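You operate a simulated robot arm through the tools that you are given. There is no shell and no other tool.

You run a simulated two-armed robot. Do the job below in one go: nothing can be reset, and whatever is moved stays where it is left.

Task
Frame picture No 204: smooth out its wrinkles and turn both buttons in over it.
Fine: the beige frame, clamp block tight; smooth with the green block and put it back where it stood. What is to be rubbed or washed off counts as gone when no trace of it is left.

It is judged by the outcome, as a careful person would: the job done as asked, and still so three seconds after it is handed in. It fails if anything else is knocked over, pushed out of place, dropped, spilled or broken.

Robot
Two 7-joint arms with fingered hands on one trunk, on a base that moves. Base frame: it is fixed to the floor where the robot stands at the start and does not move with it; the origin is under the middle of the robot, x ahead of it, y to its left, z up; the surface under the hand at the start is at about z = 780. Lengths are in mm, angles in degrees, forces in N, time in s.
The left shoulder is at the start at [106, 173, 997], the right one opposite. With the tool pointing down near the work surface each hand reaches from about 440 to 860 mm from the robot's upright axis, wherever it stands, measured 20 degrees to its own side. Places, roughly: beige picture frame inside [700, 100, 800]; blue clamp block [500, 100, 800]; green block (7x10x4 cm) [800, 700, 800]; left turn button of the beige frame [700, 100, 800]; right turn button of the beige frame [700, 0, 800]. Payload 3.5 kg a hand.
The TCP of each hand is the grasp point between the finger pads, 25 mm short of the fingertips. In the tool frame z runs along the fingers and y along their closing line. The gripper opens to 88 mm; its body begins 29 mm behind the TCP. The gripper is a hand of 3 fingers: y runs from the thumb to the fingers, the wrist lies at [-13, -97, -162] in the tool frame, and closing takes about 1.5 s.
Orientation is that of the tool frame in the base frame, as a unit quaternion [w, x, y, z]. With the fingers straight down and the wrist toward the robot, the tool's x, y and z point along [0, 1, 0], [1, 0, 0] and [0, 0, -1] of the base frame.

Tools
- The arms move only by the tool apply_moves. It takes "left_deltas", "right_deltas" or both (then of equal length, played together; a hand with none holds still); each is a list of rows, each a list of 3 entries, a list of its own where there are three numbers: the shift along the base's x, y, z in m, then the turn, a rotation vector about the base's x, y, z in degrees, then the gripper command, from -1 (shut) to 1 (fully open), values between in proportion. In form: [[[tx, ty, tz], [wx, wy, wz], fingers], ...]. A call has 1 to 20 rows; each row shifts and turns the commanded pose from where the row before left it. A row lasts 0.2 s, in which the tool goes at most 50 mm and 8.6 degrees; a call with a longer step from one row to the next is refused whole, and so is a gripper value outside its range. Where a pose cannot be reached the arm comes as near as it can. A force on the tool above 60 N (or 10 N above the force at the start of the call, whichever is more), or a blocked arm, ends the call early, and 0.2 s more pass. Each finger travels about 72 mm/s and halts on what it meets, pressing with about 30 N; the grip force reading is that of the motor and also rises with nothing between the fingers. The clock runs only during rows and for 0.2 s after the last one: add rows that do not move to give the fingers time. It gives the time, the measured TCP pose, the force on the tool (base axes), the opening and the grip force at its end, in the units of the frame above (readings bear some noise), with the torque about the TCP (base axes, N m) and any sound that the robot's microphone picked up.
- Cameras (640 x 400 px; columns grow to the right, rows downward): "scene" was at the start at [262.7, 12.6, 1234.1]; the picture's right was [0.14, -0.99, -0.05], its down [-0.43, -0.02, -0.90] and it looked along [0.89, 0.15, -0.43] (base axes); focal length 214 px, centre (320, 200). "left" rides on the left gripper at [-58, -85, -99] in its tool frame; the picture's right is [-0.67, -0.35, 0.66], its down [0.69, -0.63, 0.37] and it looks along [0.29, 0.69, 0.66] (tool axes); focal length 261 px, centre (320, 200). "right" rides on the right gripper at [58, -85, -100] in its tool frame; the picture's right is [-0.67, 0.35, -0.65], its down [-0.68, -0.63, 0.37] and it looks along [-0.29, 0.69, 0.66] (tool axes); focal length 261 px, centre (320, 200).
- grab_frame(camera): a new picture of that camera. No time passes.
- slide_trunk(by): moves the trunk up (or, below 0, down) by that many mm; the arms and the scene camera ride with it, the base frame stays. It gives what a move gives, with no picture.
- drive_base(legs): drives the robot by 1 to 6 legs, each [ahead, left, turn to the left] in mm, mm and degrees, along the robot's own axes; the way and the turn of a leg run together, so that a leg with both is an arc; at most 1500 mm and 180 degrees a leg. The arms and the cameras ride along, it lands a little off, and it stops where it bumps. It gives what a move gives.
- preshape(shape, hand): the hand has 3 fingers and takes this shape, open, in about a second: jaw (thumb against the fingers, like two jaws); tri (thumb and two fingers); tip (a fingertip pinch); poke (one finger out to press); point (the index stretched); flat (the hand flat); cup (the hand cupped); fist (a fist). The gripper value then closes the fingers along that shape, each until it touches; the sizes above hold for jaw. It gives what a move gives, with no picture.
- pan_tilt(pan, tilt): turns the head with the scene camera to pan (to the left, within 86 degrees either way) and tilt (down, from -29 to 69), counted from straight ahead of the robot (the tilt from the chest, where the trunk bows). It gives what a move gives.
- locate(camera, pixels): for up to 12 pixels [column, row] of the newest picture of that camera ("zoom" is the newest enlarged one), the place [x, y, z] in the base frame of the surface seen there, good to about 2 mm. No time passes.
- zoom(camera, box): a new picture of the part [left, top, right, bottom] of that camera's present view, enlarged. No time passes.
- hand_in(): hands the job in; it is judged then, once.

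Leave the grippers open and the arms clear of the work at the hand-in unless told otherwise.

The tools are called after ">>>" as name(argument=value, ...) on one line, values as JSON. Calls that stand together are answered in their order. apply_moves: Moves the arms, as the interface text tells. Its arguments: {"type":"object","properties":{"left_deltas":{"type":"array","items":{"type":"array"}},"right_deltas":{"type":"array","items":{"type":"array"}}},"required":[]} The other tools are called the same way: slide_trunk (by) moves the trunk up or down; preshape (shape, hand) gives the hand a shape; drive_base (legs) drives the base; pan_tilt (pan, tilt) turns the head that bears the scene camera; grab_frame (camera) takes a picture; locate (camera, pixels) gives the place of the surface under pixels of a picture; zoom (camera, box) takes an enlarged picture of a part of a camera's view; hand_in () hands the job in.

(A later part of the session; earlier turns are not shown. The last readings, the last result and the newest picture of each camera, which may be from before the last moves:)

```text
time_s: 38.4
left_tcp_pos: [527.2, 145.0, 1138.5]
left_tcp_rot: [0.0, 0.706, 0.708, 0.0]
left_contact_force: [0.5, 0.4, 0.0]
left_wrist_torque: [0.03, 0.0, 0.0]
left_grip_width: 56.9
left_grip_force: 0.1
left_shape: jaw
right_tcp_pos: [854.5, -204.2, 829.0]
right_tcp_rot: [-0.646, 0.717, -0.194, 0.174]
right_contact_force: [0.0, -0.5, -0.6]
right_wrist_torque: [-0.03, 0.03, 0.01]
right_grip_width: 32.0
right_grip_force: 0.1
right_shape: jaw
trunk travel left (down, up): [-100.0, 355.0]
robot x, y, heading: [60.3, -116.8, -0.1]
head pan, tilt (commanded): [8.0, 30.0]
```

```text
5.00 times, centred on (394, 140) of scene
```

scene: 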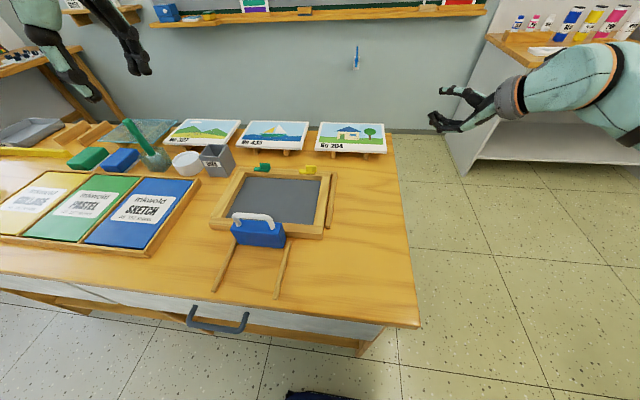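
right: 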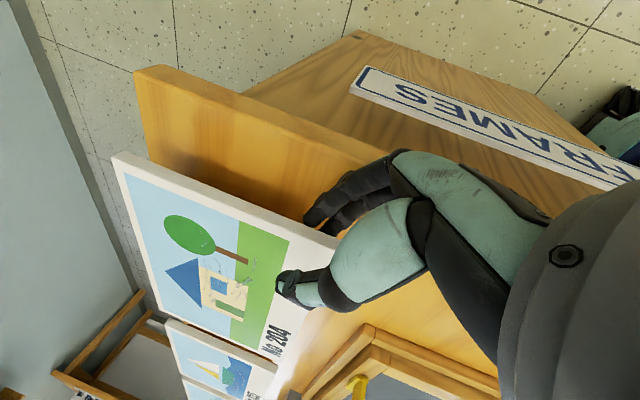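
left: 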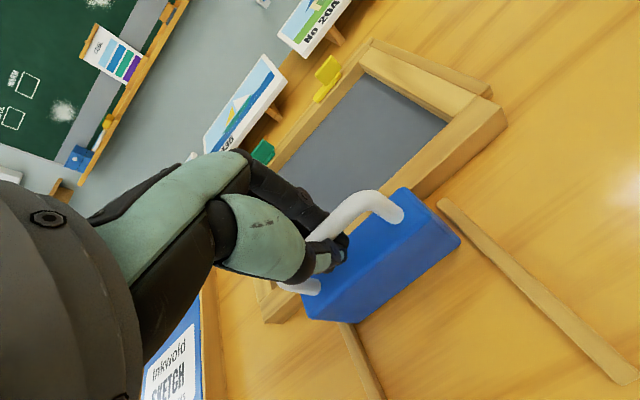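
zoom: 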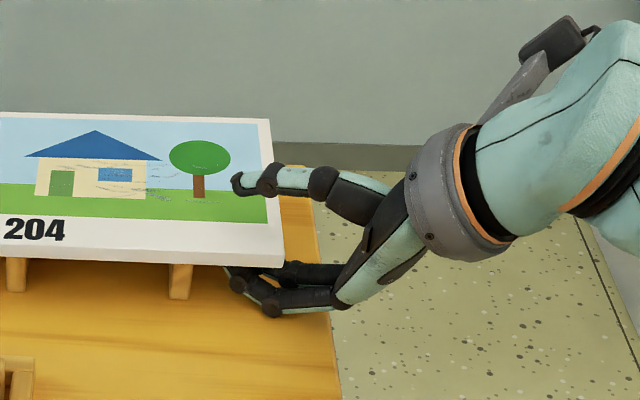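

In position. Closing gradually onto the panel corner.

>>> apply_moves(right_deltas=[[[0, 0, 0], [0, 0, 0], -0.45], [[0, 0, 0], [0, 0, 0], -0.6], [[0, 0, 0], [0, 0, 0], -0.75], [[0, 0, 0], [0, 0, 0], -0.9], [[0, 0, 0], [0, 0, 0], -1], [[0, 0, 0], [0, 0, 0], -1], [[0, 0, 0], [0, 0, 0], -1]])

>>> zoom(camera="scene", box=[310, 90, 470, 190])

>>> grab_frame(camera="right")

```text
time_s: 40.0
left_tcp_pos: [526.3, 144.8, 1138.1]
left_tcp_rot: [0.0, 0.707, 0.707, -0.001]
left_contact_force: [0.1, -0.1, 0.3]
left_wrist_torque: [0.01, 0.03, -0.01]
left_grip_width: 56.8
left_grip_force: 0.0
left_shape: jaw
right_tcp_pos: [854.2, -204.3, 828.8]
right_tcp_rot: [-0.646, 0.717, -0.193, 0.174]
right_contact_force: [0.2, 0.1, -0.3]
right_wrist_torque: [-0.05, -0.01, -0.03]
right_grip_width: 4.4
right_grip_force: 30.3
right_shape: jaw
trunk travel left (down, up): [-100.0, 355.0]
robot x, y, heading: [60.4, -121.8, 0.0]
head pan, tilt (commanded): [8.0, 30.0]
```

```text
4.00 times, centred on (390, 140) of scene
```

zoom: 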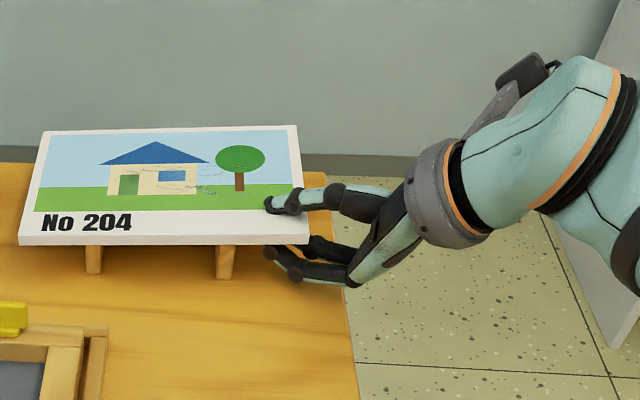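

```text
taken
```

right: 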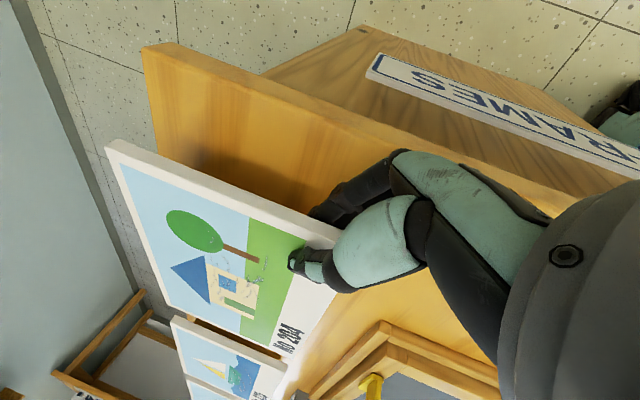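

Grip force reads 30 N and the panel is between thumb and fingers. Lifting 15 mm slowly to see whether it holds.

>>> apply_moves(right_deltas=[[[0, 0, 0.005], [0, 0, 0], -1], [[0, 0, 0.005], [0, 0, 0], -1], [[0, 0, 0.005], [0, 0, 0], -1], [[0, 0, 0], [0, 0, 0], -1]])

>>> zoom(camera="scene", box=[310, 90, 470, 190])

```text
time_s: 41.0
left_tcp_pos: [528.0, 146.3, 1137.8]
left_tcp_rot: [0.001, 0.706, 0.708, 0.0]
left_contact_force: [0.3, 0.7, -0.4]
left_wrist_torque: [-0.01, -0.01, -0.04]
left_grip_width: 56.9
left_grip_force: 0.1
left_shape: jaw
right_tcp_pos: [854.2, -204.6, 843.3]
right_tcp_rot: [-0.646, 0.718, -0.194, 0.174]
right_contact_force: [0.6, 0.8, -0.7]
right_wrist_torque: [-0.06, 0.04, -0.01]
right_grip_width: 4.5
right_grip_force: 30.1
right_shape: jaw
trunk travel left (down, up): [-100.0, 355.0]
robot x, y, heading: [61.9, -118.1, -0.2]
head pan, tilt (commanded): [8.0, 30.0]
```

```text
4.00 times, centred on (390, 140) of scene
```

zoom: 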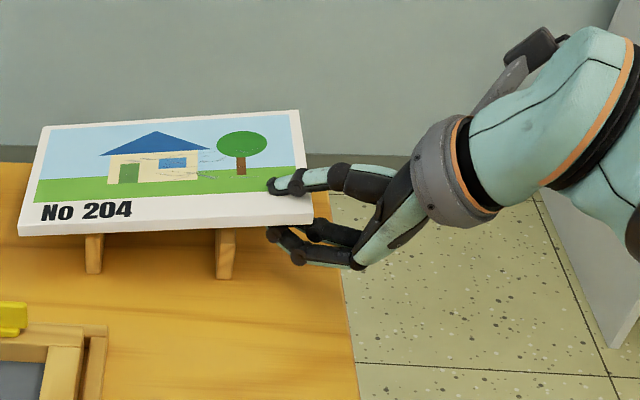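

It holds and its right end is rising. Lifting further, 30 mm.

>>> apply_moves(right_deltas=[[[0, 0, 0.006], [0, 0, 0], -1], [[0, 0, 0.006], [0, 0, 0], -1], [[0, 0, 0.006], [0, 0, 0], -1], [[0, 0, 0.006], [0, 0, 0], -1], [[0, 0, 0.006], [0, 0, 0], -1], [[0, 0, 0], [0, 0, 0], -1]])

>>> zoom(camera="scene", box=[310, 90, 470, 190])

>>> locate(camera="zoom", pixels=[[30, 220], [50, 120], [300, 110], [310, 195], [150, 200], [95, 240], [225, 240], [25, 230], [250, 130], [200, 110]])

```text
time_s: 42.4
left_tcp_pos: [527.0, 145.1, 1138.6]
left_tcp_rot: [0.0, 0.706, 0.708, -0.001]
left_contact_force: [0.1, -0.5, 0.5]
left_wrist_torque: [0.0, 0.01, -0.01]
left_grip_width: 57.0
left_grip_force: 0.1
left_shape: jaw
right_tcp_pos: [854.6, -204.0, 875.1]
right_tcp_rot: [-0.646, 0.718, -0.194, 0.174]
right_contact_force: [-0.1, 1.1, -0.7]
right_wrist_torque: [-0.03, 0.04, 0.0]
right_grip_width: 4.5
right_grip_force: 30.1
right_shape: jaw
trunk travel left (down, up): [-100.0, 355.0]
robot x, y, heading: [62.1, -115.0, 0.1]
head pan, tilt (commanded): [8.0, 30.0]
```

```text
4.00 times, centred on (390, 140) of scene
```

zoom: 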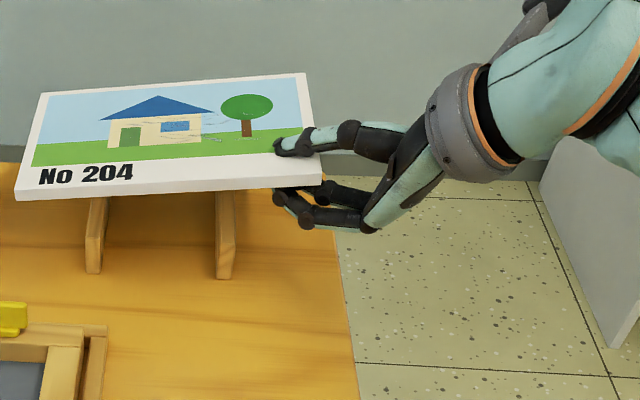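

```text
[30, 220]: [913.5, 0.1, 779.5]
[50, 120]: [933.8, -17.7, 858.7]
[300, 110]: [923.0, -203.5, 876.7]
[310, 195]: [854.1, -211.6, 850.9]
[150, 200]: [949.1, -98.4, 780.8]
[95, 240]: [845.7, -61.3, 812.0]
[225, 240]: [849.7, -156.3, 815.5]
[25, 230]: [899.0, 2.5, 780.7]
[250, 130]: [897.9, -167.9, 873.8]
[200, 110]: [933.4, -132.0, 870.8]
```

The panel is firmly held, tilted about 6° with its far side low. I'll raise it and carry it over to above the frame, staying well above the buttons and bin.

>>> apply_moves(right_deltas=[[[0, 0, 0.03], [0, 0, 0], -1], [[0, 0, 0.03], [0, 0, 0], -1], [[-0.03, 0.021, 0.005], [0, 0, 0], -1], [[-0.036, 0.026, 0], [0, 0, 0], -1], [[-0.036, 0.026, 0], [0, 0, 0], -1], [[-0.036, 0.026, 0], [0, 0, 0], -1], [[-0.036, 0.026, 0], [0, 0, 0], -1], [[-0.036, 0.026, 0], [0, 0, 0], -1], [[-0.03, 0.021, 0], [0, 0, 0], -1], [[-0.012, 0.008, 0], [0, 0, 0], -1], [[0, 0, 0], [0, 0, 0], -1]])

>>> pan_tilt(pan=12, tilt=45)

>>> grab_frame(camera="scene")

>>> grab_frame(camera="right")

>>> grab_frame(camera="left")

```text
time_s: 44.8
left_tcp_pos: [527.5, 144.2, 1138.6]
left_tcp_rot: [0.0, 0.706, 0.708, 0.0]
left_contact_force: [0.0, 0.7, -0.4]
left_wrist_torque: [-0.01, 0.01, 0.02]
left_grip_width: 56.7
left_grip_force: 0.0
left_shape: jaw
right_tcp_pos: [603.4, -26.1, 938.6]
right_tcp_rot: [-0.647, 0.716, -0.194, 0.175]
right_contact_force: [-0.6, 0.4, 0.1]
right_wrist_torque: [-0.1, 0.05, 0.0]
right_grip_width: 4.7
right_grip_force: 30.1
right_shape: jaw
trunk travel left (down, up): [-100.0, 355.0]
robot x, y, heading: [59.2, -117.6, 0.0]
head pan, tilt (commanded): [8.0, 30.0]
```

```text
time_s: 45.5
left_tcp_pos: [527.4, 145.1, 1137.7]
left_tcp_rot: [0.001, 0.706, 0.708, 0.0]
left_contact_force: [0.5, -0.3, 0.5]
left_wrist_torque: [-0.01, 0.02, 0.0]
left_grip_width: 57.0
left_grip_force: 0.0
left_shape: jaw
right_tcp_pos: [602.0, -25.3, 938.8]
right_tcp_rot: [-0.646, 0.717, -0.194, 0.174]
right_contact_force: [0.9, 0.2, -0.7]
right_wrist_torque: [-0.02, 0.05, 0.02]
right_grip_width: 5.0
right_grip_force: 30.2
right_shape: jaw
trunk travel left (down, up): [-100.0, 355.0]
robot x, y, heading: [57.6, -118.4, 0.1]
head pan, tilt (commanded): [12.0, 45.0]
```

```text
taken
```

scene: 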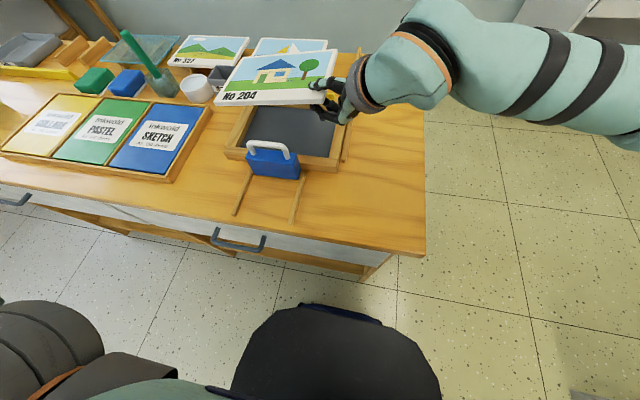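

```text
taken
```

right: 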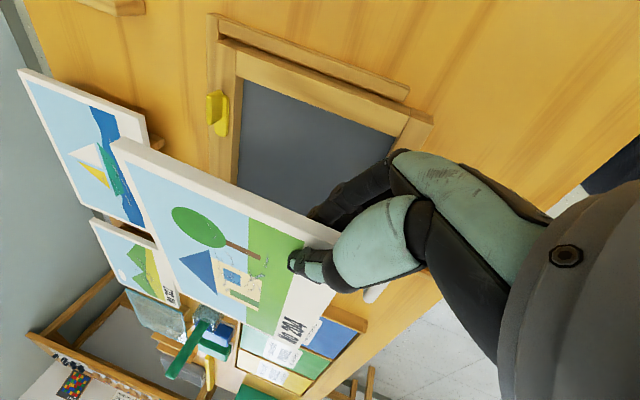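

```text
taken
```

left: 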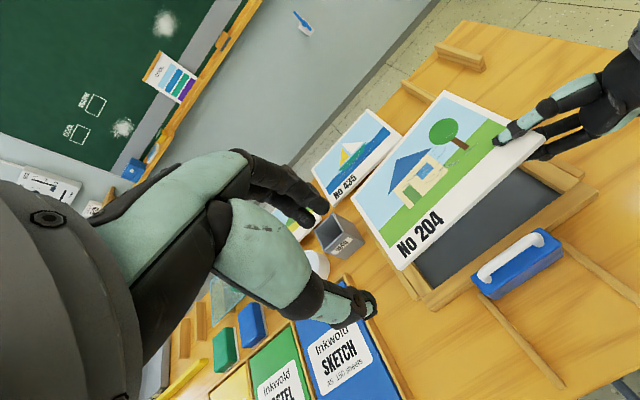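

The panel is above the frame. I'll measure its four corners and the frame's visible edges.

>>> zoom(camera="scene", box=[200, 30, 360, 130])

>>> locate(camera="zoom", pixels=[[57, 298], [62, 285], [150, 115], [537, 85], [545, 270], [430, 285], [300, 100], [300, 290], [110, 200], [540, 180], [180, 310], [465, 300]])

>>> zoom(camera="left", box=[330, 60, 650, 320])

```text
4.00 times, centred on (280, 80) of scene
```

zoom: 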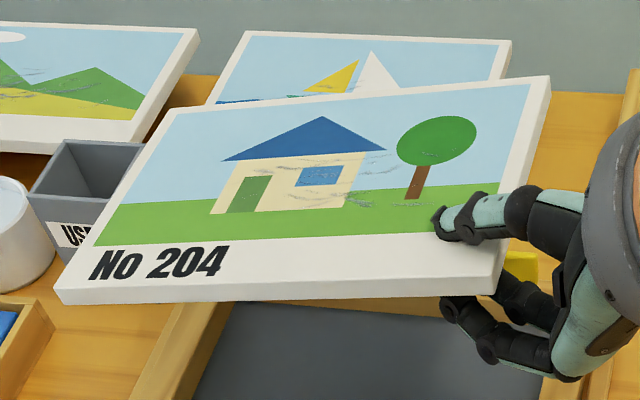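

```text
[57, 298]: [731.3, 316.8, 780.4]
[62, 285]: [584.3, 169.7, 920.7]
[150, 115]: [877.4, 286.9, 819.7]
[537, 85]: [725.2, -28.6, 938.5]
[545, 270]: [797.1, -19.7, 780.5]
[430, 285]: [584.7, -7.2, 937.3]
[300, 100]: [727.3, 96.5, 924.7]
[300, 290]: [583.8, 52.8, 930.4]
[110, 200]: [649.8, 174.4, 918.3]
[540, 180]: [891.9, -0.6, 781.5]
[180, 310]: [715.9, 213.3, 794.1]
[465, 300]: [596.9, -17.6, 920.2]
```

```text
refused: 650 is not a number from 0 to 640
```

The panel top spans x≈583–728 and y≈−32 to 175 with no yaw error, tilted left-down by about 6°. I'll re-measure the frame opening from the right-hand and scene cameras.

>>> zoom(camera="right", box=[190, 60, 440, 216])

>>> locate(camera="zoom", pixels=[[125, 45], [130, 60], [300, 110], [520, 190], [500, 200], [145, 70], [120, 150], [128, 150], [300, 125], [490, 225], [115, 40], [530, 175]])

>>> zoom(camera="left", box=[380, 150, 600, 320])

>>> zoom(camera="scene", box=[210, 90, 370, 190])

>>> locate(camera="zoom", pixels=[[140, 80], [120, 160], [150, 175], [160, 130], [480, 180], [490, 190], [520, 130], [510, 150], [350, 185], [250, 210], [470, 200], [90, 240]])

```text
2.56 times, centred on (315, 138) of right
```

zoom: 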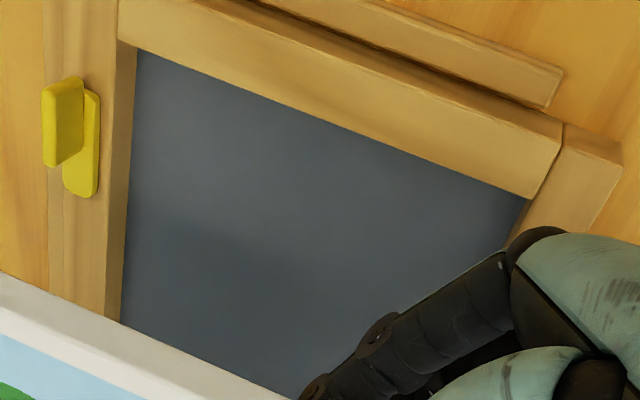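

```text
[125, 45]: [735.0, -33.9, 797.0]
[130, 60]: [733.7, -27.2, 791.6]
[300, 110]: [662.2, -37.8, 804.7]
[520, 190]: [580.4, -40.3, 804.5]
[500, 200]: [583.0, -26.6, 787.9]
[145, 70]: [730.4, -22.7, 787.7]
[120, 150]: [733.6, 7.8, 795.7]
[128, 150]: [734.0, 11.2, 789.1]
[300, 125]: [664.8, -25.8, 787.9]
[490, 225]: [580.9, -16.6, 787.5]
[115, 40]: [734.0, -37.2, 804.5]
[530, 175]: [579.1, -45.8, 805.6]
```

```text
2.35 times, centred on (490, 235) of left
```

zoom: 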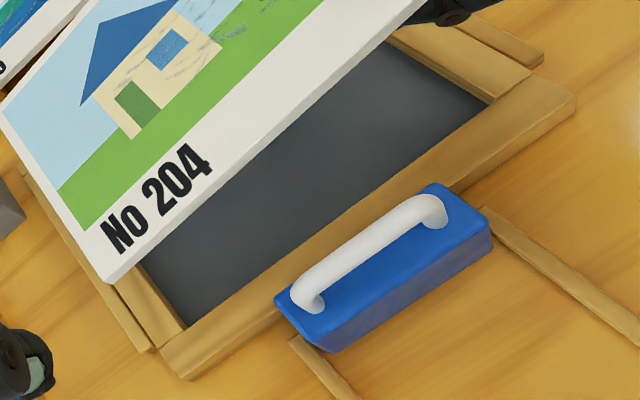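

```text
4.00 times, centred on (290, 140) of scene
```

zoom: 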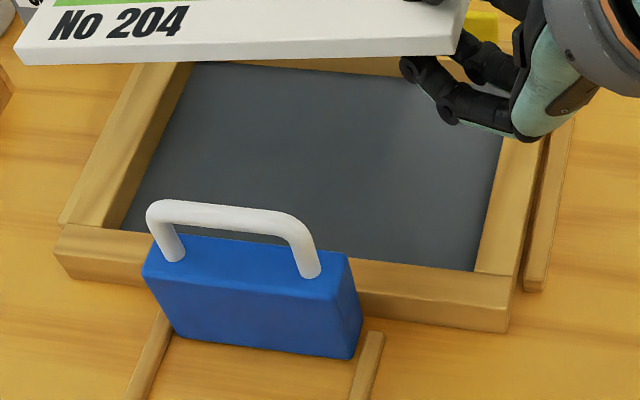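

```text
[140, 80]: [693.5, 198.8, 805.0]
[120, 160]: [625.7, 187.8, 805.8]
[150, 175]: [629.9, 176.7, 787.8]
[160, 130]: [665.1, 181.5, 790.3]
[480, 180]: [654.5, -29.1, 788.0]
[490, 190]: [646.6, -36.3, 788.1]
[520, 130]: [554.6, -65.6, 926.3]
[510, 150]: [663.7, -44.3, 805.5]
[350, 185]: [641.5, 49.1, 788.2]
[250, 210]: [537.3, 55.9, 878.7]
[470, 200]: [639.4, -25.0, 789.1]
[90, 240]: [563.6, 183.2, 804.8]
```

Opening re-measured: x 578–734, y −37 to 182, and the panel is centred over it to within about 1 mm. I'll tilt the left side down 7° more and shift 6 mm left, so the left edge enters first. Lowering to z≈872 and checking.

>>> apply_moves(right_deltas=[[[0, 0.003, -0.02], [-3.5, 0, 0], -1], [[0, 0.003, -0.02], [-3.5, 0, 0], -1], [[0, 0, -0.02], [0, 0, 0], -1], [[0, 0, -0.007], [0, 0, 0], -1], [[0, 0, 0], [0, 0, 0], -1]])

>>> zoom(camera="scene", box=[200, 50, 360, 150])

>>> grab_frame(camera="left")

>>> locate(camera="zoom", pixels=[[75, 280], [120, 180], [300, 110], [500, 70], [300, 250], [400, 240], [160, 150], [530, 60], [110, 300], [450, 230]])

```text
time_s: 46.8
left_tcp_pos: [525.8, 146.6, 1138.0]
left_tcp_rot: [0.001, 0.707, 0.707, -0.001]
left_contact_force: [-0.1, 0.7, -0.4]
left_wrist_torque: [0.02, 0.04, 0.01]
left_grip_width: 56.8
left_grip_force: 0.2
left_shape: jaw
right_tcp_pos: [601.8, -17.7, 871.2]
right_tcp_rot: [-0.602, 0.755, -0.182, 0.185]
right_contact_force: [0.9, -0.3, -1.1]
right_wrist_torque: [-0.1, 0.03, 0.01]
right_grip_width: 4.5
right_grip_force: 29.6
right_shape: jaw
trunk travel left (down, up): [-100.0, 355.0]
robot x, y, heading: [61.9, -118.7, -0.1]
head pan, tilt (commanded): [12.0, 45.0]
```

```text
4.00 times, centred on (280, 100) of scene
```

zoom: 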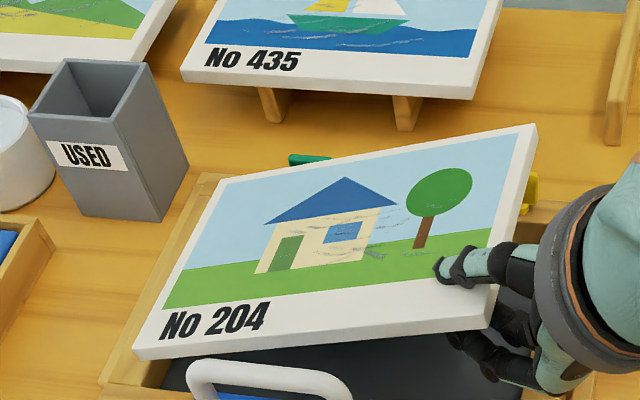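

```text
taken
```

left: 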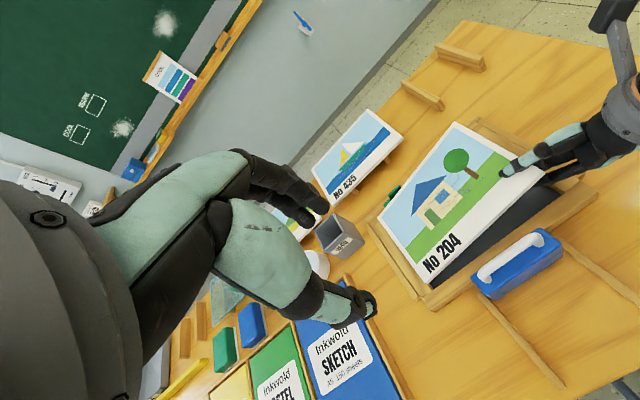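

```text
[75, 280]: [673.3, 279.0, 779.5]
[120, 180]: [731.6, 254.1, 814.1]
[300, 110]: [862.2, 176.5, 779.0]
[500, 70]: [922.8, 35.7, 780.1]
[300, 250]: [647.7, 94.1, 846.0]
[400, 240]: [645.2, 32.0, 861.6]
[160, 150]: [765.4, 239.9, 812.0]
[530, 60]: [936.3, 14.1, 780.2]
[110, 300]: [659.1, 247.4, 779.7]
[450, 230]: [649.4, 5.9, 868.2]
```

Tilt is now about 14°. I'll locate the corners in this view.

>>> locate(camera="zoom", pixels=[[140, 345], [222, 183], [180, 265], [530, 130], [490, 320], [300, 170], [300, 335], [145, 340], [525, 140], [420, 155]])

```text
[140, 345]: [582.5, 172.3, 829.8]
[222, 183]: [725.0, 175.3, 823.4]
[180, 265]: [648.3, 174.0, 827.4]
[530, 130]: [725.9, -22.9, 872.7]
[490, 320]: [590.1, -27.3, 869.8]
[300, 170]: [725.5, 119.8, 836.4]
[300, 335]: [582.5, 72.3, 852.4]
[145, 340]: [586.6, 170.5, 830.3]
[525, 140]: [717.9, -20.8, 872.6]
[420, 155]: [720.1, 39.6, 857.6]
```

The left edge is at y≈175 and the rear-left corner about 25 mm above the slate. Shifting 3 mm left and 1 mm forward while lowering 23 mm.

>>> apply_moves(right_deltas=[[[0.001, 0.003, -0.008], [0, 0, 0], -1], [[0, 0, -0.008], [0, 0, 0], -1], [[0, 0, -0.007], [0, 0, 0], -1], [[0, 0, 0], [0, 0, 0], -1]])

>>> zoom(camera="scene", box=[200, 50, 360, 150])

>>> zoom(camera="left", box=[360, 110, 620, 310])

```text
time_s: 47.8
left_tcp_pos: [526.8, 144.4, 1138.2]
left_tcp_rot: [0.001, 0.706, 0.708, 0.0]
left_contact_force: [0.2, 0.5, -0.3]
left_wrist_torque: [0.01, 0.02, -0.01]
left_grip_width: 57.0
left_grip_force: 0.2
left_shape: jaw
right_tcp_pos: [604.4, -14.8, 849.2]
right_tcp_rot: [-0.601, 0.755, -0.184, 0.186]
right_contact_force: [-0.6, -2.0, -1.5]
right_wrist_torque: [-0.08, 0.02, -0.03]
right_grip_width: 4.4
right_grip_force: 29.7
right_shape: jaw
trunk travel left (down, up): [-100.0, 355.0]
robot x, y, heading: [59.8, -116.1, -0.3]
head pan, tilt (commanded): [12.0, 45.0]
```

```text
4.00 times, centred on (280, 100) of scene
```

zoom: 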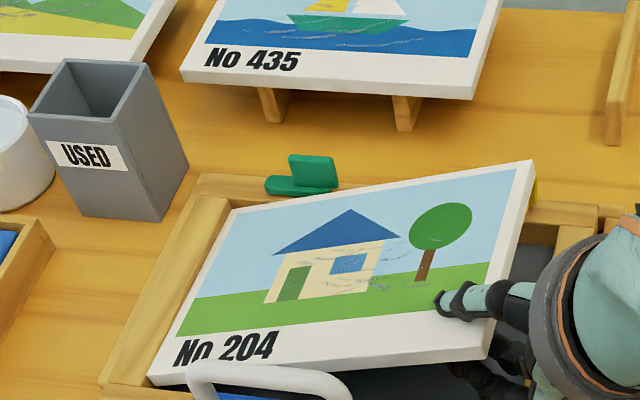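

```text
2.00 times, centred on (490, 210) of left
```

zoom: 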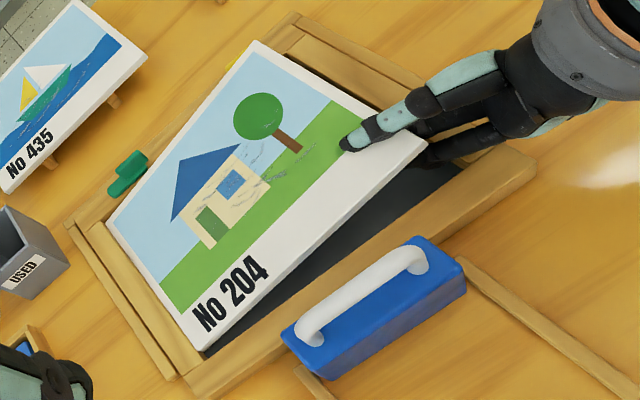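

The left edge is inside the recess. I'll check the gap to the slate and the bars.

>>> locate(camera="zoom", pixels=[[115, 215], [180, 340], [250, 45], [420, 145], [150, 280], [200, 345], [190, 130], [100, 225]])

>>> zoom(camera="scene", box=[200, 50, 360, 150])

>>> locate(camera="zoom", pixels=[[235, 215], [158, 378], [195, 295], [528, 165], [488, 350], [350, 190], [330, 365], [215, 215], [150, 340], [205, 240]])

```text
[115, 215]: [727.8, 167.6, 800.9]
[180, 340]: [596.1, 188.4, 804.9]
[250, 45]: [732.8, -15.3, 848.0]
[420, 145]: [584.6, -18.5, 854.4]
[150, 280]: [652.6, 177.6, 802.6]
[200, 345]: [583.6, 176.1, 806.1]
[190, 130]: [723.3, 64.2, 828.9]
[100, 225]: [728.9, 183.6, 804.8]
```

```text
4.00 times, centred on (280, 100) of scene
```

zoom: 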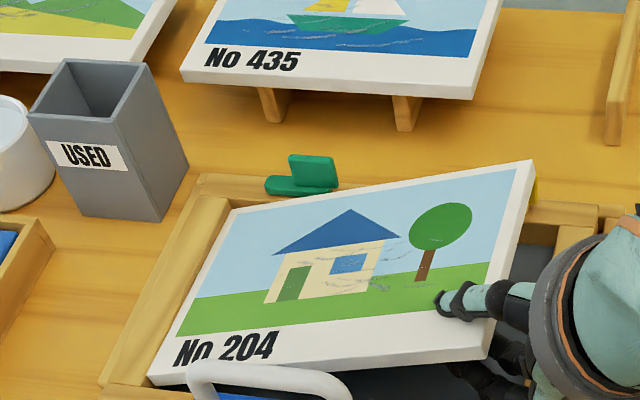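

```text
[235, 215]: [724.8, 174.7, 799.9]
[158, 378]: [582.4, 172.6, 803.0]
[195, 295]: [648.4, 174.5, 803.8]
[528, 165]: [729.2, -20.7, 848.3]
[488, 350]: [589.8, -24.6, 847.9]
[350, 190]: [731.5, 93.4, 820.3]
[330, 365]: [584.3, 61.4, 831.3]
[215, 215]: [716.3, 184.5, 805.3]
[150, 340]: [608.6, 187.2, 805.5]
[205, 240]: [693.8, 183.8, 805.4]
```

The left edge sits about 2–3 mm above the slate and the rear-right corner is within about 2 mm of the rear bar. I'll nudge 1.5 mm toward the front and down 3 mm. Meanwhile the left hand closes and moves above the panel's left part, ready to hold it down.

>>> apply_moves(right_deltas=[[[-0.0015, 0, -0.001], [0, 0, 0], -1], [[0, 0, -0.002], [0, 0, 0], -1], [[0, 0, 0], [0, 0, 0], -1], [[0, 0, 0], [0, 0, 0], -1], [[0, 0, 0], [0, 0, 0], -1], [[0, 0, 0], [0, 0, 0], -1], [[0, 0, 0], [0, 0, 0], -1], [[0, 0, 0], [0, 0, 0], -1], [[0, 0, 0], [0, 0, 0], -1], [[0, 0, 0], [0, 0, 0], -1]], left_deltas=[[[0.025, 0, -0.02], [0, 0, 0], -0.5], [[0.03, 0, -0.03], [0, 0, 0], -1], [[0.035, 0, -0.03], [0, 0, 0], -1], [[0.035, 0, -0.03], [0, 0, 0], -1], [[0.003, 0, -0.045], [0, 0, 0], -1], [[0, 0, -0.045], [0, 0, 0], -1], [[0, 0, -0.04], [0, 0, 0], -1], [[0, 0, -0.03], [0, 0, 0], -1], [[0, 0, 0], [0, 0, 0], -1], [[0, 0, 0], [0, 0, 0], -1]])

>>> zoom(camera="scene", box=[200, 30, 380, 142])

>>> grab_frame(camera="left")

```text
time_s: 50.0
left_tcp_pos: [654.3, 145.6, 867.6]
left_tcp_rot: [0.001, 0.707, 0.708, 0.0]
left_contact_force: [0.3, -0.6, 0.4]
left_wrist_torque: [0.0, 0.0, -0.02]
left_grip_width: 0.0
left_grip_force: 29.7
left_shape: jaw
right_tcp_pos: [601.9, -16.0, 845.7]
right_tcp_rot: [-0.601, 0.756, -0.183, 0.186]
right_contact_force: [-0.3, -0.7, 0.3]
right_wrist_torque: [-0.04, 0.04, 0.01]
right_grip_width: 4.6
right_grip_force: 30.1
right_shape: jaw
trunk travel left (down, up): [-100.0, 355.0]
robot x, y, heading: [60.8, -119.1, 0.0]
head pan, tilt (commanded): [12.0, 45.0]
```

```text
3.56 times, centred on (290, 86) of scene
```

zoom: 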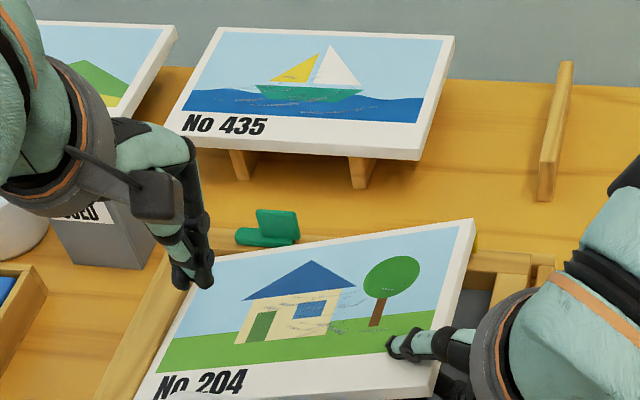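

```text
taken
```

left: 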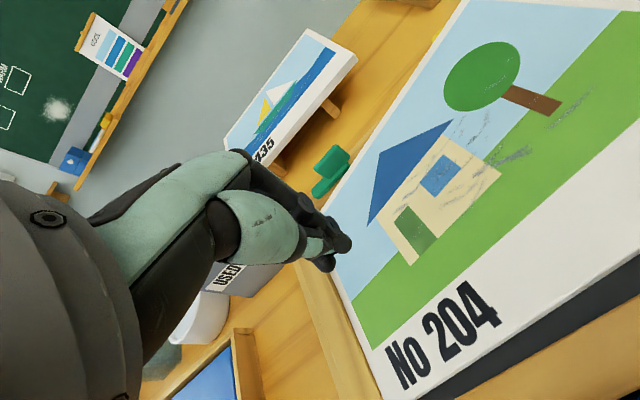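

The left fingertips are above the picture's left area. Lowering the left hand in small steps until it touches lightly.

>>> apply_moves(left_deltas=[[[0, 0, -0.012], [0, 0, 0], -1], [[0, 0, -0.01], [0, 0, 0], -1], [[0, 0, -0.005], [0, 0, 0], -1], [[0, 0, -0.003], [0, 0, 0], -1], [[0, 0, 0], [0, 0, 0], -1]])

>>> zoom(camera="scene", box=[200, 30, 380, 142])

```text
time_s: 51.1
left_tcp_pos: [654.6, 145.8, 836.5]
left_tcp_rot: [0.001, 0.706, 0.709, 0.0]
left_contact_force: [0.1, 1.2, -0.1]
left_wrist_torque: [0.0, 0.0, -0.04]
left_grip_width: 0.0
left_grip_force: 29.5
left_shape: jaw
right_tcp_pos: [602.2, -15.9, 845.5]
right_tcp_rot: [-0.601, 0.755, -0.183, 0.186]
right_contact_force: [0.6, -0.7, -0.2]
right_wrist_torque: [-0.06, 0.04, -0.02]
right_grip_width: 4.7
right_grip_force: 30.2
right_shape: jaw
trunk travel left (down, up): [-100.0, 355.0]
robot x, y, heading: [61.8, -117.3, 0.0]
head pan, tilt (commanded): [12.0, 45.0]
```

```text
3.56 times, centred on (290, 86) of scene
```

zoom: 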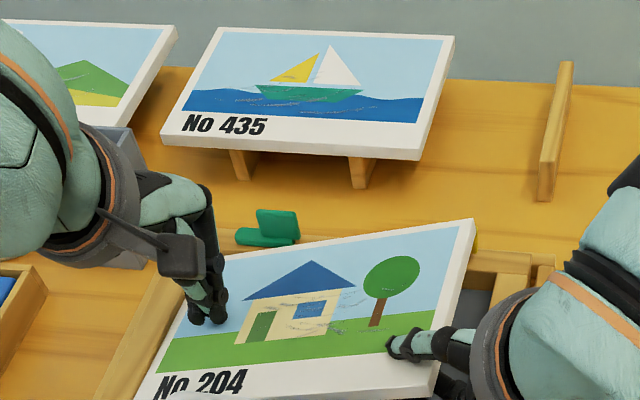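

No contact yet. Lowering by 3 mm steps.

>>> apply_moves(left_deltas=[[[0, 0, -0.003], [0, 0, 0], -1], [[0, 0, -0.003], [0, 0, 0], -1], [[0, 0, 0], [0, 0, 0], -1]])

```text
time_s: 52.0
left_tcp_pos: [655.2, 143.9, 835.1]
left_tcp_rot: [0.003, 0.706, 0.708, 0.001]
left_contact_force: [3.5, 0.9, 20.7]
left_wrist_torque: [-0.17, -0.11, 0.03]
left_grip_width: 0.1
left_grip_force: 29.6
left_shape: jaw
right_tcp_pos: [602.4, -15.4, 847.1]
right_tcp_rot: [-0.601, 0.756, -0.182, 0.186]
right_contact_force: [-0.2, 2.2, -7.2]
right_wrist_torque: [-0.18, 0.05, 0.05]
right_grip_width: 4.4
right_grip_force: 30.1
right_shape: jaw
trunk travel left (down, up): [-100.0, 355.0]
robot x, y, heading: [61.4, -119.3, -0.0]
head pan, tilt (commanded): [12.0, 45.0]
```

The left hand is pressing with about 20 N; I'll ease it by 1.5 mm. Then I open the right hand a little (to about 20 mm), leaving the panel resting on its fingertips.

>>> apply_moves(left_deltas=[[[0, 0, 0.0015], [0, 0, 0], -1], [[0, 0, 0], [0, 0, 0], -1], [[0, 0, 0], [0, 0, 0], -1], [[0, 0, 0], [0, 0, 0], -1], [[0, 0, 0], [0, 0, 0], -1]], right_deltas=[[[0, 0, 0], [0, 0, 0], -0.9], [[0, 0, 0], [0, 0, 0], -0.75], [[0, 0, 0], [0, 0, 0], -0.6], [[0, 0, 0], [0, 0, 0], -0.55], [[0, 0, 0], [0, 0, 0], -0.55]])

>>> zoom(camera="scene", box=[200, 30, 380, 142])

>>> grab_frame(camera="right")

```text
time_s: 53.1
left_tcp_pos: [654.5, 144.1, 833.5]
left_tcp_rot: [0.0, 0.706, 0.708, -0.001]
left_contact_force: [-0.3, -0.8, 3.2]
left_wrist_torque: [-0.02, 0.02, 0.03]
left_grip_width: 0.0
left_grip_force: 29.4
left_shape: jaw
right_tcp_pos: [603.8, -16.1, 846.0]
right_tcp_rot: [-0.601, 0.756, -0.182, 0.185]
right_contact_force: [-0.4, -1.1, -0.6]
right_wrist_torque: [-0.03, 0.02, 0.01]
right_grip_width: 20.1
right_grip_force: 0.0
right_shape: jaw
trunk travel left (down, up): [-100.0, 355.0]
robot x, y, heading: [60.0, -120.5, -0.2]
head pan, tilt (commanded): [12.0, 45.0]
```

```text
3.56 times, centred on (290, 86) of scene
```

zoom: 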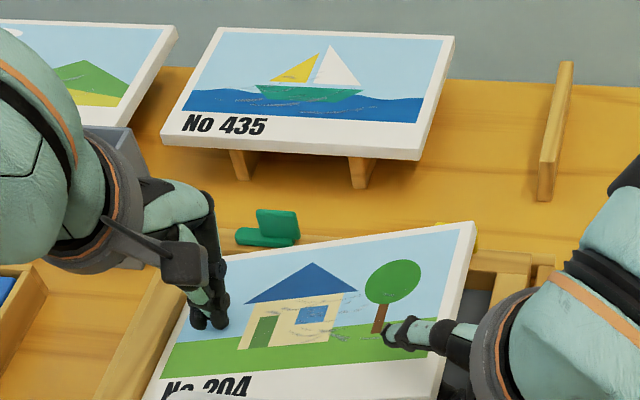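

```text
taken
```

right: 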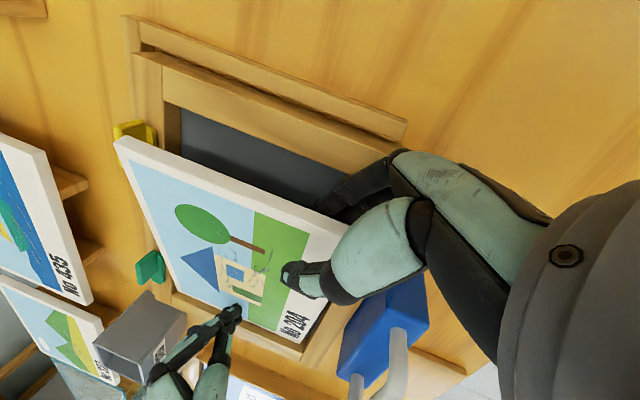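

The panel rests on the right fingertips and the slate. I'll check its position before withdrawing.

>>> locate(camera="zoom", pixels=[[468, 228], [435, 390], [250, 255], [150, 395], [350, 240], [190, 290], [240, 270], [380, 395]])

>>> zoom(camera="right", box=[80, 20, 440, 245])

>>> locate(camera="zoom", pixels=[[68, 212], [150, 290], [80, 225], [140, 200], [470, 370], [240, 260], [110, 190], [300, 250]])

```text
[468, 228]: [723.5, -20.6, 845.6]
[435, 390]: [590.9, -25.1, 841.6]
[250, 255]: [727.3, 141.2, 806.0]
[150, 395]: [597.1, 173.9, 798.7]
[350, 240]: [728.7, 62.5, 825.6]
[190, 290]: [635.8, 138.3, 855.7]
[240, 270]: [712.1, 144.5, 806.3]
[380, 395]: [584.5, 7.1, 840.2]
```

```text
1.78 times, centred on (260, 132) of right
```

zoom: 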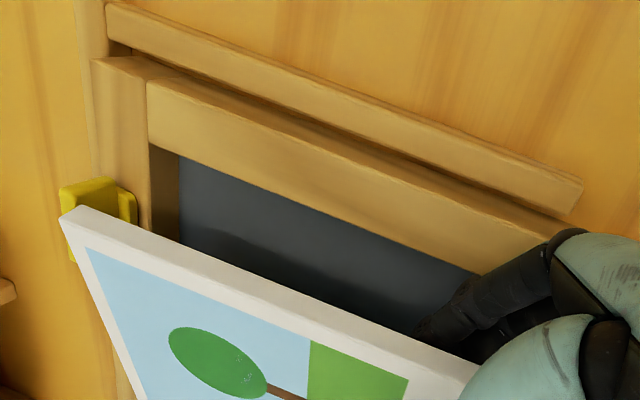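

```text
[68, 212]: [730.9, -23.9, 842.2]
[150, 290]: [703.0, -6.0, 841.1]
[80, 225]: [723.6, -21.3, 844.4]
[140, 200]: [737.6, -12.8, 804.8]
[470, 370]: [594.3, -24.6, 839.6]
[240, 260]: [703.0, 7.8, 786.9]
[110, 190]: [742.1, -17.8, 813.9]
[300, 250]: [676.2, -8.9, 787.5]
```

Panel lies x 584–731 and its right edge at y≈−25, all within the opening. The left hand holds with slightly more force while the right hand withdraws backward along its axis, first 30 mm.

>>> apply_moves(left_deltas=[[[0, 0, -0.0015], [0, 0, 0], -1], [[0, 0, 0], [0, 0, 0], -1], [[0, 0, 0], [0, 0, 0], -1], [[0, 0, 0], [0, 0, 0], -1], [[0, 0, 0], [0, 0, 0], -1]], right_deltas=[[[0, 0, 0], [0, 0, 0], -0.55], [[-0.005, -0.0087, 0], [0, 0, 0], -0.55], [[-0.005, -0.0087, 0], [0, 0, 0], -0.55], [[-0.005, -0.0087, 0], [0, 0, 0], -0.55], [[0, 0, 0], [0, 0, 0], -0.55]])

>>> grab_frame(camera="right")

>>> zoom(camera="scene", box=[200, 30, 380, 142])

```text
time_s: 54.4
left_tcp_pos: [655.5, 145.5, 832.2]
left_tcp_rot: [0.0, 0.707, 0.708, -0.001]
left_contact_force: [-0.1, -0.1, 1.2]
left_wrist_torque: [0.03, -0.01, 0.02]
left_grip_width: 0.0
left_grip_force: 30.4
left_shape: jaw
right_tcp_pos: [586.5, -42.1, 846.6]
right_tcp_rot: [-0.602, 0.755, -0.182, 0.185]
right_contact_force: [0.9, 1.8, 6.2]
right_wrist_torque: [0.01, 0.06, -0.05]
right_grip_width: 18.6
right_grip_force: 0.0
right_shape: jaw
trunk travel left (down, up): [-100.0, 355.0]
robot x, y, heading: [61.0, -120.3, 0.1]
head pan, tilt (commanded): [12.0, 45.0]
```

```text
taken
```

right: 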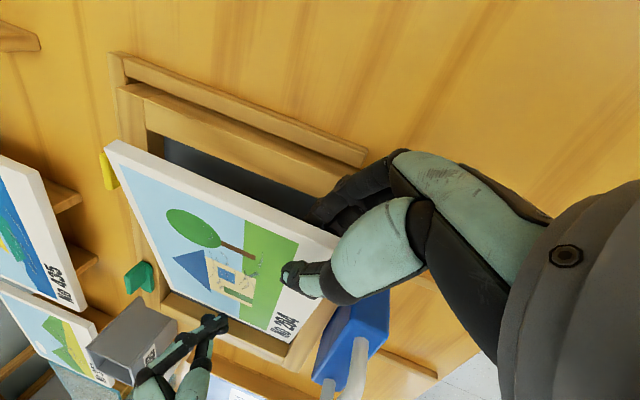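

```text
3.56 times, centred on (290, 86) of scene
```

zoom: 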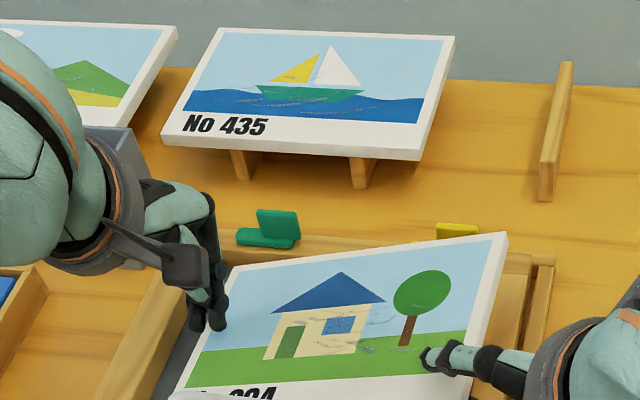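

The panel was dragged along with the hand because the left hand's pressure was too low. I'll measure where it is now.

>>> locate(camera="zoom", pixels=[[503, 238], [475, 370], [235, 272], [350, 258], [185, 390], [200, 300], [420, 248], [250, 300]])

>>> grab_frame(camera="left")

>>> zoom(camera="right", box=[90, 110, 410, 360])

```text
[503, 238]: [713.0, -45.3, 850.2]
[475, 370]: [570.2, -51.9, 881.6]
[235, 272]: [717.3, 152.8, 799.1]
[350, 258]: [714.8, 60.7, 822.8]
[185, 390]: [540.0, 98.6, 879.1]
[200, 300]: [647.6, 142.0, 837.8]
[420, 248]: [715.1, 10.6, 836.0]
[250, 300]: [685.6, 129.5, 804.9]
```

```text
taken
```

left: 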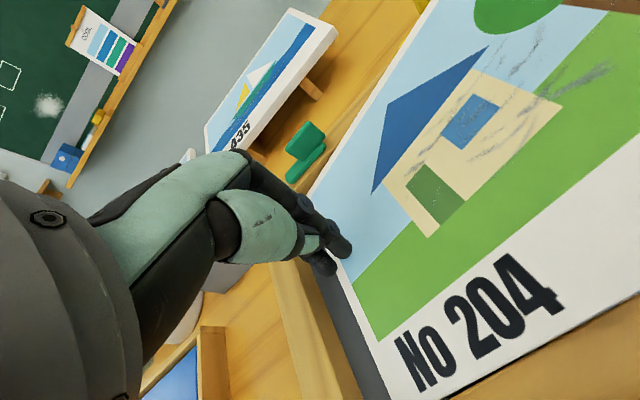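

```text
1.60 times, centred on (250, 235) of right
```

zoom: 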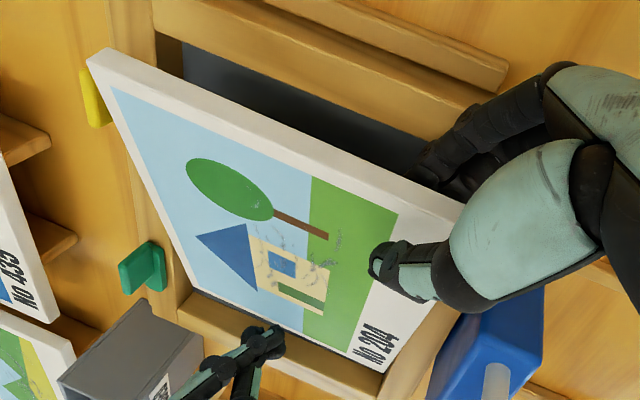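

The panel followed the hand by about (−14, −24) mm. I'll lift the left hand off and pinch the panel again. Then I'll carry it back the same amount with a slight lift, and this time hold it down properly.

>>> apply_moves(left_deltas=[[[0, 0, 0.015], [0, 0, 0], -1], [[0, 0, 0.01], [0, 0, 0], -1], [[0, 0, 0], [0, 0, 0], -1], [[0, 0, 0], [0, 0, 0], -1], [[0, 0, 0], [0, 0, 0], -1], [[0, 0, 0], [0, 0, 0], -1]], right_deltas=[[[0, 0, 0], [0, 0, 0], -0.7], [[0, 0, 0], [0, 0, 0], -0.85], [[0, 0, 0], [0, 0, 0], -1], [[0, 0, 0], [0, 0, 0], -1], [[0, 0, 0], [0, 0, 0], -1], [[0, 0, 0], [0, 0, 0], -1]])

>>> apply_moves(right_deltas=[[[0, 0, 0.005], [0, 0, 0], -1], [[0, 0, 0.005], [0, 0, 0], -1], [[0.005, 0.0085, 0], [0, 0, 0], -1], [[0.005, 0.0085, 0], [0, 0, 0], -1], [[0.005, 0.0085, 0], [0, 0, 0], -1], [[0, 0, 0], [0, 0, 0], -1]])

>>> zoom(camera="scene", box=[200, 30, 380, 142])

>>> locate(camera="zoom", pixels=[[465, 228], [430, 380], [225, 262], [350, 240], [145, 390], [200, 320], [420, 235], [250, 300]])

```text
time_s: 55.8
left_tcp_pos: [655.7, 145.3, 857.1]
left_tcp_rot: [0.0, 0.706, 0.708, -0.001]
left_contact_force: [0.1, 1.0, -0.2]
left_wrist_torque: [0.01, 0.01, 0.0]
left_grip_width: 0.0
left_grip_force: 30.6
left_shape: jaw
right_tcp_pos: [587.3, -42.3, 845.7]
right_tcp_rot: [-0.602, 0.755, -0.182, 0.185]
right_contact_force: [0.3, 0.9, -0.7]
right_wrist_torque: [-0.05, 0.01, -0.01]
right_grip_width: 4.4
right_grip_force: 30.0
right_shape: jaw
trunk travel left (down, up): [-100.0, 355.0]
robot x, y, heading: [57.2, -118.9, 0.1]
head pan, tilt (commanded): [12.0, 45.0]
```

```text
time_s: 57.1
left_tcp_pos: [655.4, 144.8, 858.2]
left_tcp_rot: [0.0, 0.707, 0.708, 0.0]
left_contact_force: [0.1, -0.5, 0.1]
left_wrist_torque: [0.02, 0.04, 0.0]
left_grip_width: 0.0
left_grip_force: 29.7
left_shape: jaw
right_tcp_pos: [604.2, -15.9, 856.3]
right_tcp_rot: [-0.601, 0.755, -0.184, 0.186]
right_contact_force: [-0.5, -4.3, 0.5]
right_wrist_torque: [-0.07, 0.02, -0.01]
right_grip_width: 4.6
right_grip_force: 30.5
right_shape: jaw
trunk travel left (down, up): [-100.0, 355.0]
robot x, y, heading: [57.1, -119.3, -0.0]
head pan, tilt (commanded): [12.0, 45.0]
```

```text
3.56 times, centred on (290, 86) of scene
```

zoom: 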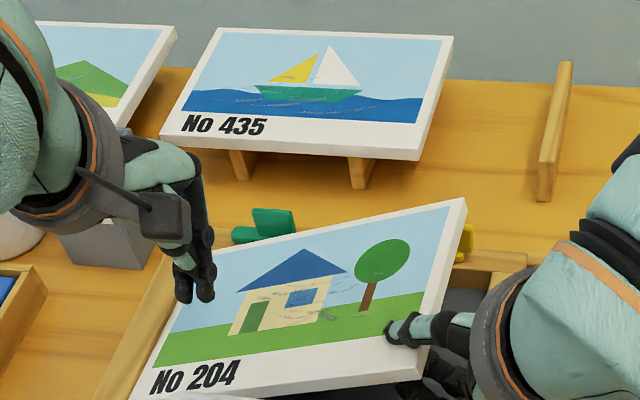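

```text
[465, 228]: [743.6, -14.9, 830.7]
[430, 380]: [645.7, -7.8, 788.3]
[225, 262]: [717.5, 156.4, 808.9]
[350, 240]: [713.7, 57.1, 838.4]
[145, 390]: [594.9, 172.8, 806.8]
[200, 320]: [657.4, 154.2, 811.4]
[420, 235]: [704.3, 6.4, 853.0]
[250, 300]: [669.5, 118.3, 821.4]
```

>>> locate(camera="zoom", pixels=[[460, 204], [412, 370], [222, 250], [138, 392], [340, 228], [170, 335], [455, 230], [300, 380], [190, 290]])

>>> zoom(camera="left", box=[240, 60, 640, 310])

```text
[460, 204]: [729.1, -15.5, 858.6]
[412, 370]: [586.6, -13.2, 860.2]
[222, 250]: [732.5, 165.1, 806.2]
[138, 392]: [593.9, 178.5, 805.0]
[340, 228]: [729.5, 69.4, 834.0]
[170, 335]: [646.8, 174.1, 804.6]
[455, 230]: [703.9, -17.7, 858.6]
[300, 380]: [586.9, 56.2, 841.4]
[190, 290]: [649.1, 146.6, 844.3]
```

```text
1.60 times, centred on (440, 185) of left
```

zoom: 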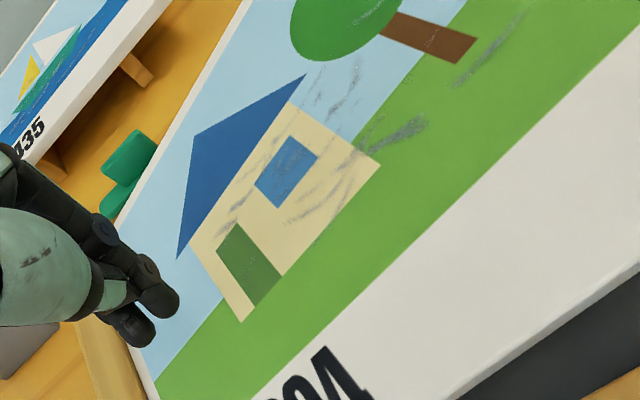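

The panel is back: left edge at y≈178, x 584–731, tilted 16°. I'll ease off 1.5 mm from the left bar and lower 6 mm until the left edge rests on the slate. The left hand comes down to just above the panel.

>>> apply_moves(right_deltas=[[[-0.0015, -0.0015, -0.003], [0, 0, 0], -1], [[0, 0, -0.003], [0, 0, 0], -1], [[0, 0, 0], [0, 0, 0], -1], [[0, 0, 0], [0, 0, 0], -1]], left_deltas=[[[0, 0.005, -0.007], [0, 0, 0], -1], [[0, 0, -0.007], [0, 0, 0], -1], [[0, 0, -0.007], [0, 0, 0], -1], [[0, 0, 0], [0, 0, 0], -1]])

```text
time_s: 58.1
left_tcp_pos: [656.3, 150.0, 837.1]
left_tcp_rot: [0.0, 0.706, 0.708, 0.0]
left_contact_force: [0.3, 0.4, -0.6]
left_wrist_torque: [0.02, 0.01, 0.03]
left_grip_width: 0.0
left_grip_force: 30.1
left_shape: jaw
right_tcp_pos: [601.1, -18.5, 849.5]
right_tcp_rot: [-0.602, 0.755, -0.183, 0.186]
right_contact_force: [0.9, -4.4, 0.1]
right_wrist_torque: [-0.04, 0.01, -0.05]
right_grip_width: 4.4
right_grip_force: 30.1
right_shape: jaw
trunk travel left (down, up): [-100.0, 355.0]
robot x, y, heading: [56.3, -118.7, 0.1]
head pan, tilt (commanded): [12.0, 45.0]
```

Now pressing down with the left hand until about 15–20 N.

>>> apply_moves(left_deltas=[[[0, 0, -0.003], [0, 0, 0], -1], [[0, 0, -0.003], [0, 0, 0], -1], [[0, 0, 0], [0, 0, 0], -1]])

```text
time_s: 59.0
left_tcp_pos: [655.1, 150.8, 831.8]
left_tcp_rot: [0.002, 0.706, 0.708, 0.002]
left_contact_force: [5.5, 4.8, 22.0]
left_wrist_torque: [0.01, -0.08, 0.03]
left_grip_width: 0.1
left_grip_force: 29.7
left_shape: jaw
right_tcp_pos: [598.5, -16.1, 850.9]
right_tcp_rot: [-0.601, 0.755, -0.182, 0.186]
right_contact_force: [0.1, 0.2, -6.4]
right_wrist_torque: [-0.15, 0.05, 0.02]
right_grip_width: 4.5
right_grip_force: 30.2
right_shape: jaw
trunk travel left (down, up): [-100.0, 355.0]
robot x, y, heading: [58.2, -115.9, 0.1]
head pan, tilt (commanded): [12.0, 45.0]
```

Pressing with 22 N. Opening the right hand to about 22 mm while the left follows down 3 mm to keep pressure.

>>> apply_moves(right_deltas=[[[0, 0, 0], [0, 0, 0], -0.85], [[0, 0, 0], [0, 0, 0], -0.7], [[0, 0, 0], [0, 0, 0], -0.55], [[0, 0, 0], [0, 0, 0], -0.5], [[0, 0, 0], [0, 0, 0], -0.5]], left_deltas=[[[0, 0, -0.0007], [0, 0, 0], -1], [[0, 0, -0.0007], [0, 0, 0], -1], [[0, 0, -0.0008], [0, 0, 0], -1], [[0, 0, -0.0008], [0, 0, 0], -1], [[0, 0, 0], [0, 0, 0], -1]])

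>>> zoom(camera="scene", box=[200, 30, 380, 142])

```text
time_s: 60.1
left_tcp_pos: [654.5, 149.5, 830.1]
left_tcp_rot: [0.001, 0.707, 0.707, 0.0]
left_contact_force: [8.4, 3.6, 30.7]
left_wrist_torque: [-0.19, -0.04, 0.06]
left_grip_width: 0.0
left_grip_force: 30.5
left_shape: jaw
right_tcp_pos: [600.2, -18.7, 851.3]
right_tcp_rot: [-0.602, 0.755, -0.182, 0.186]
right_contact_force: [-0.8, -3.2, -7.1]
right_wrist_torque: [-0.19, 0.07, 0.02]
right_grip_width: 23.5
right_grip_force: 0.1
right_shape: jaw
trunk travel left (down, up): [-100.0, 355.0]
robot x, y, heading: [61.6, -120.4, 0.1]
head pan, tilt (commanded): [12.0, 45.0]
```

```text
3.56 times, centred on (290, 86) of scene
```

zoom: 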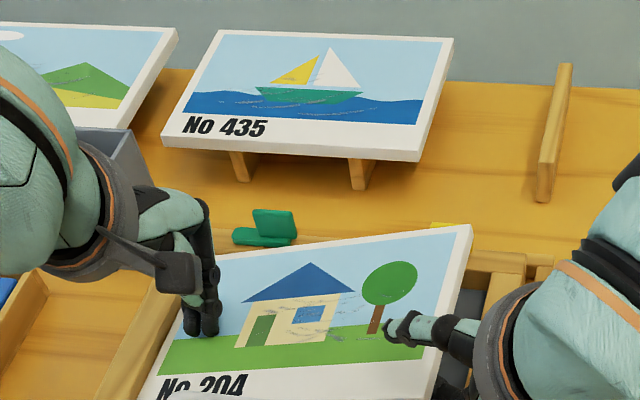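

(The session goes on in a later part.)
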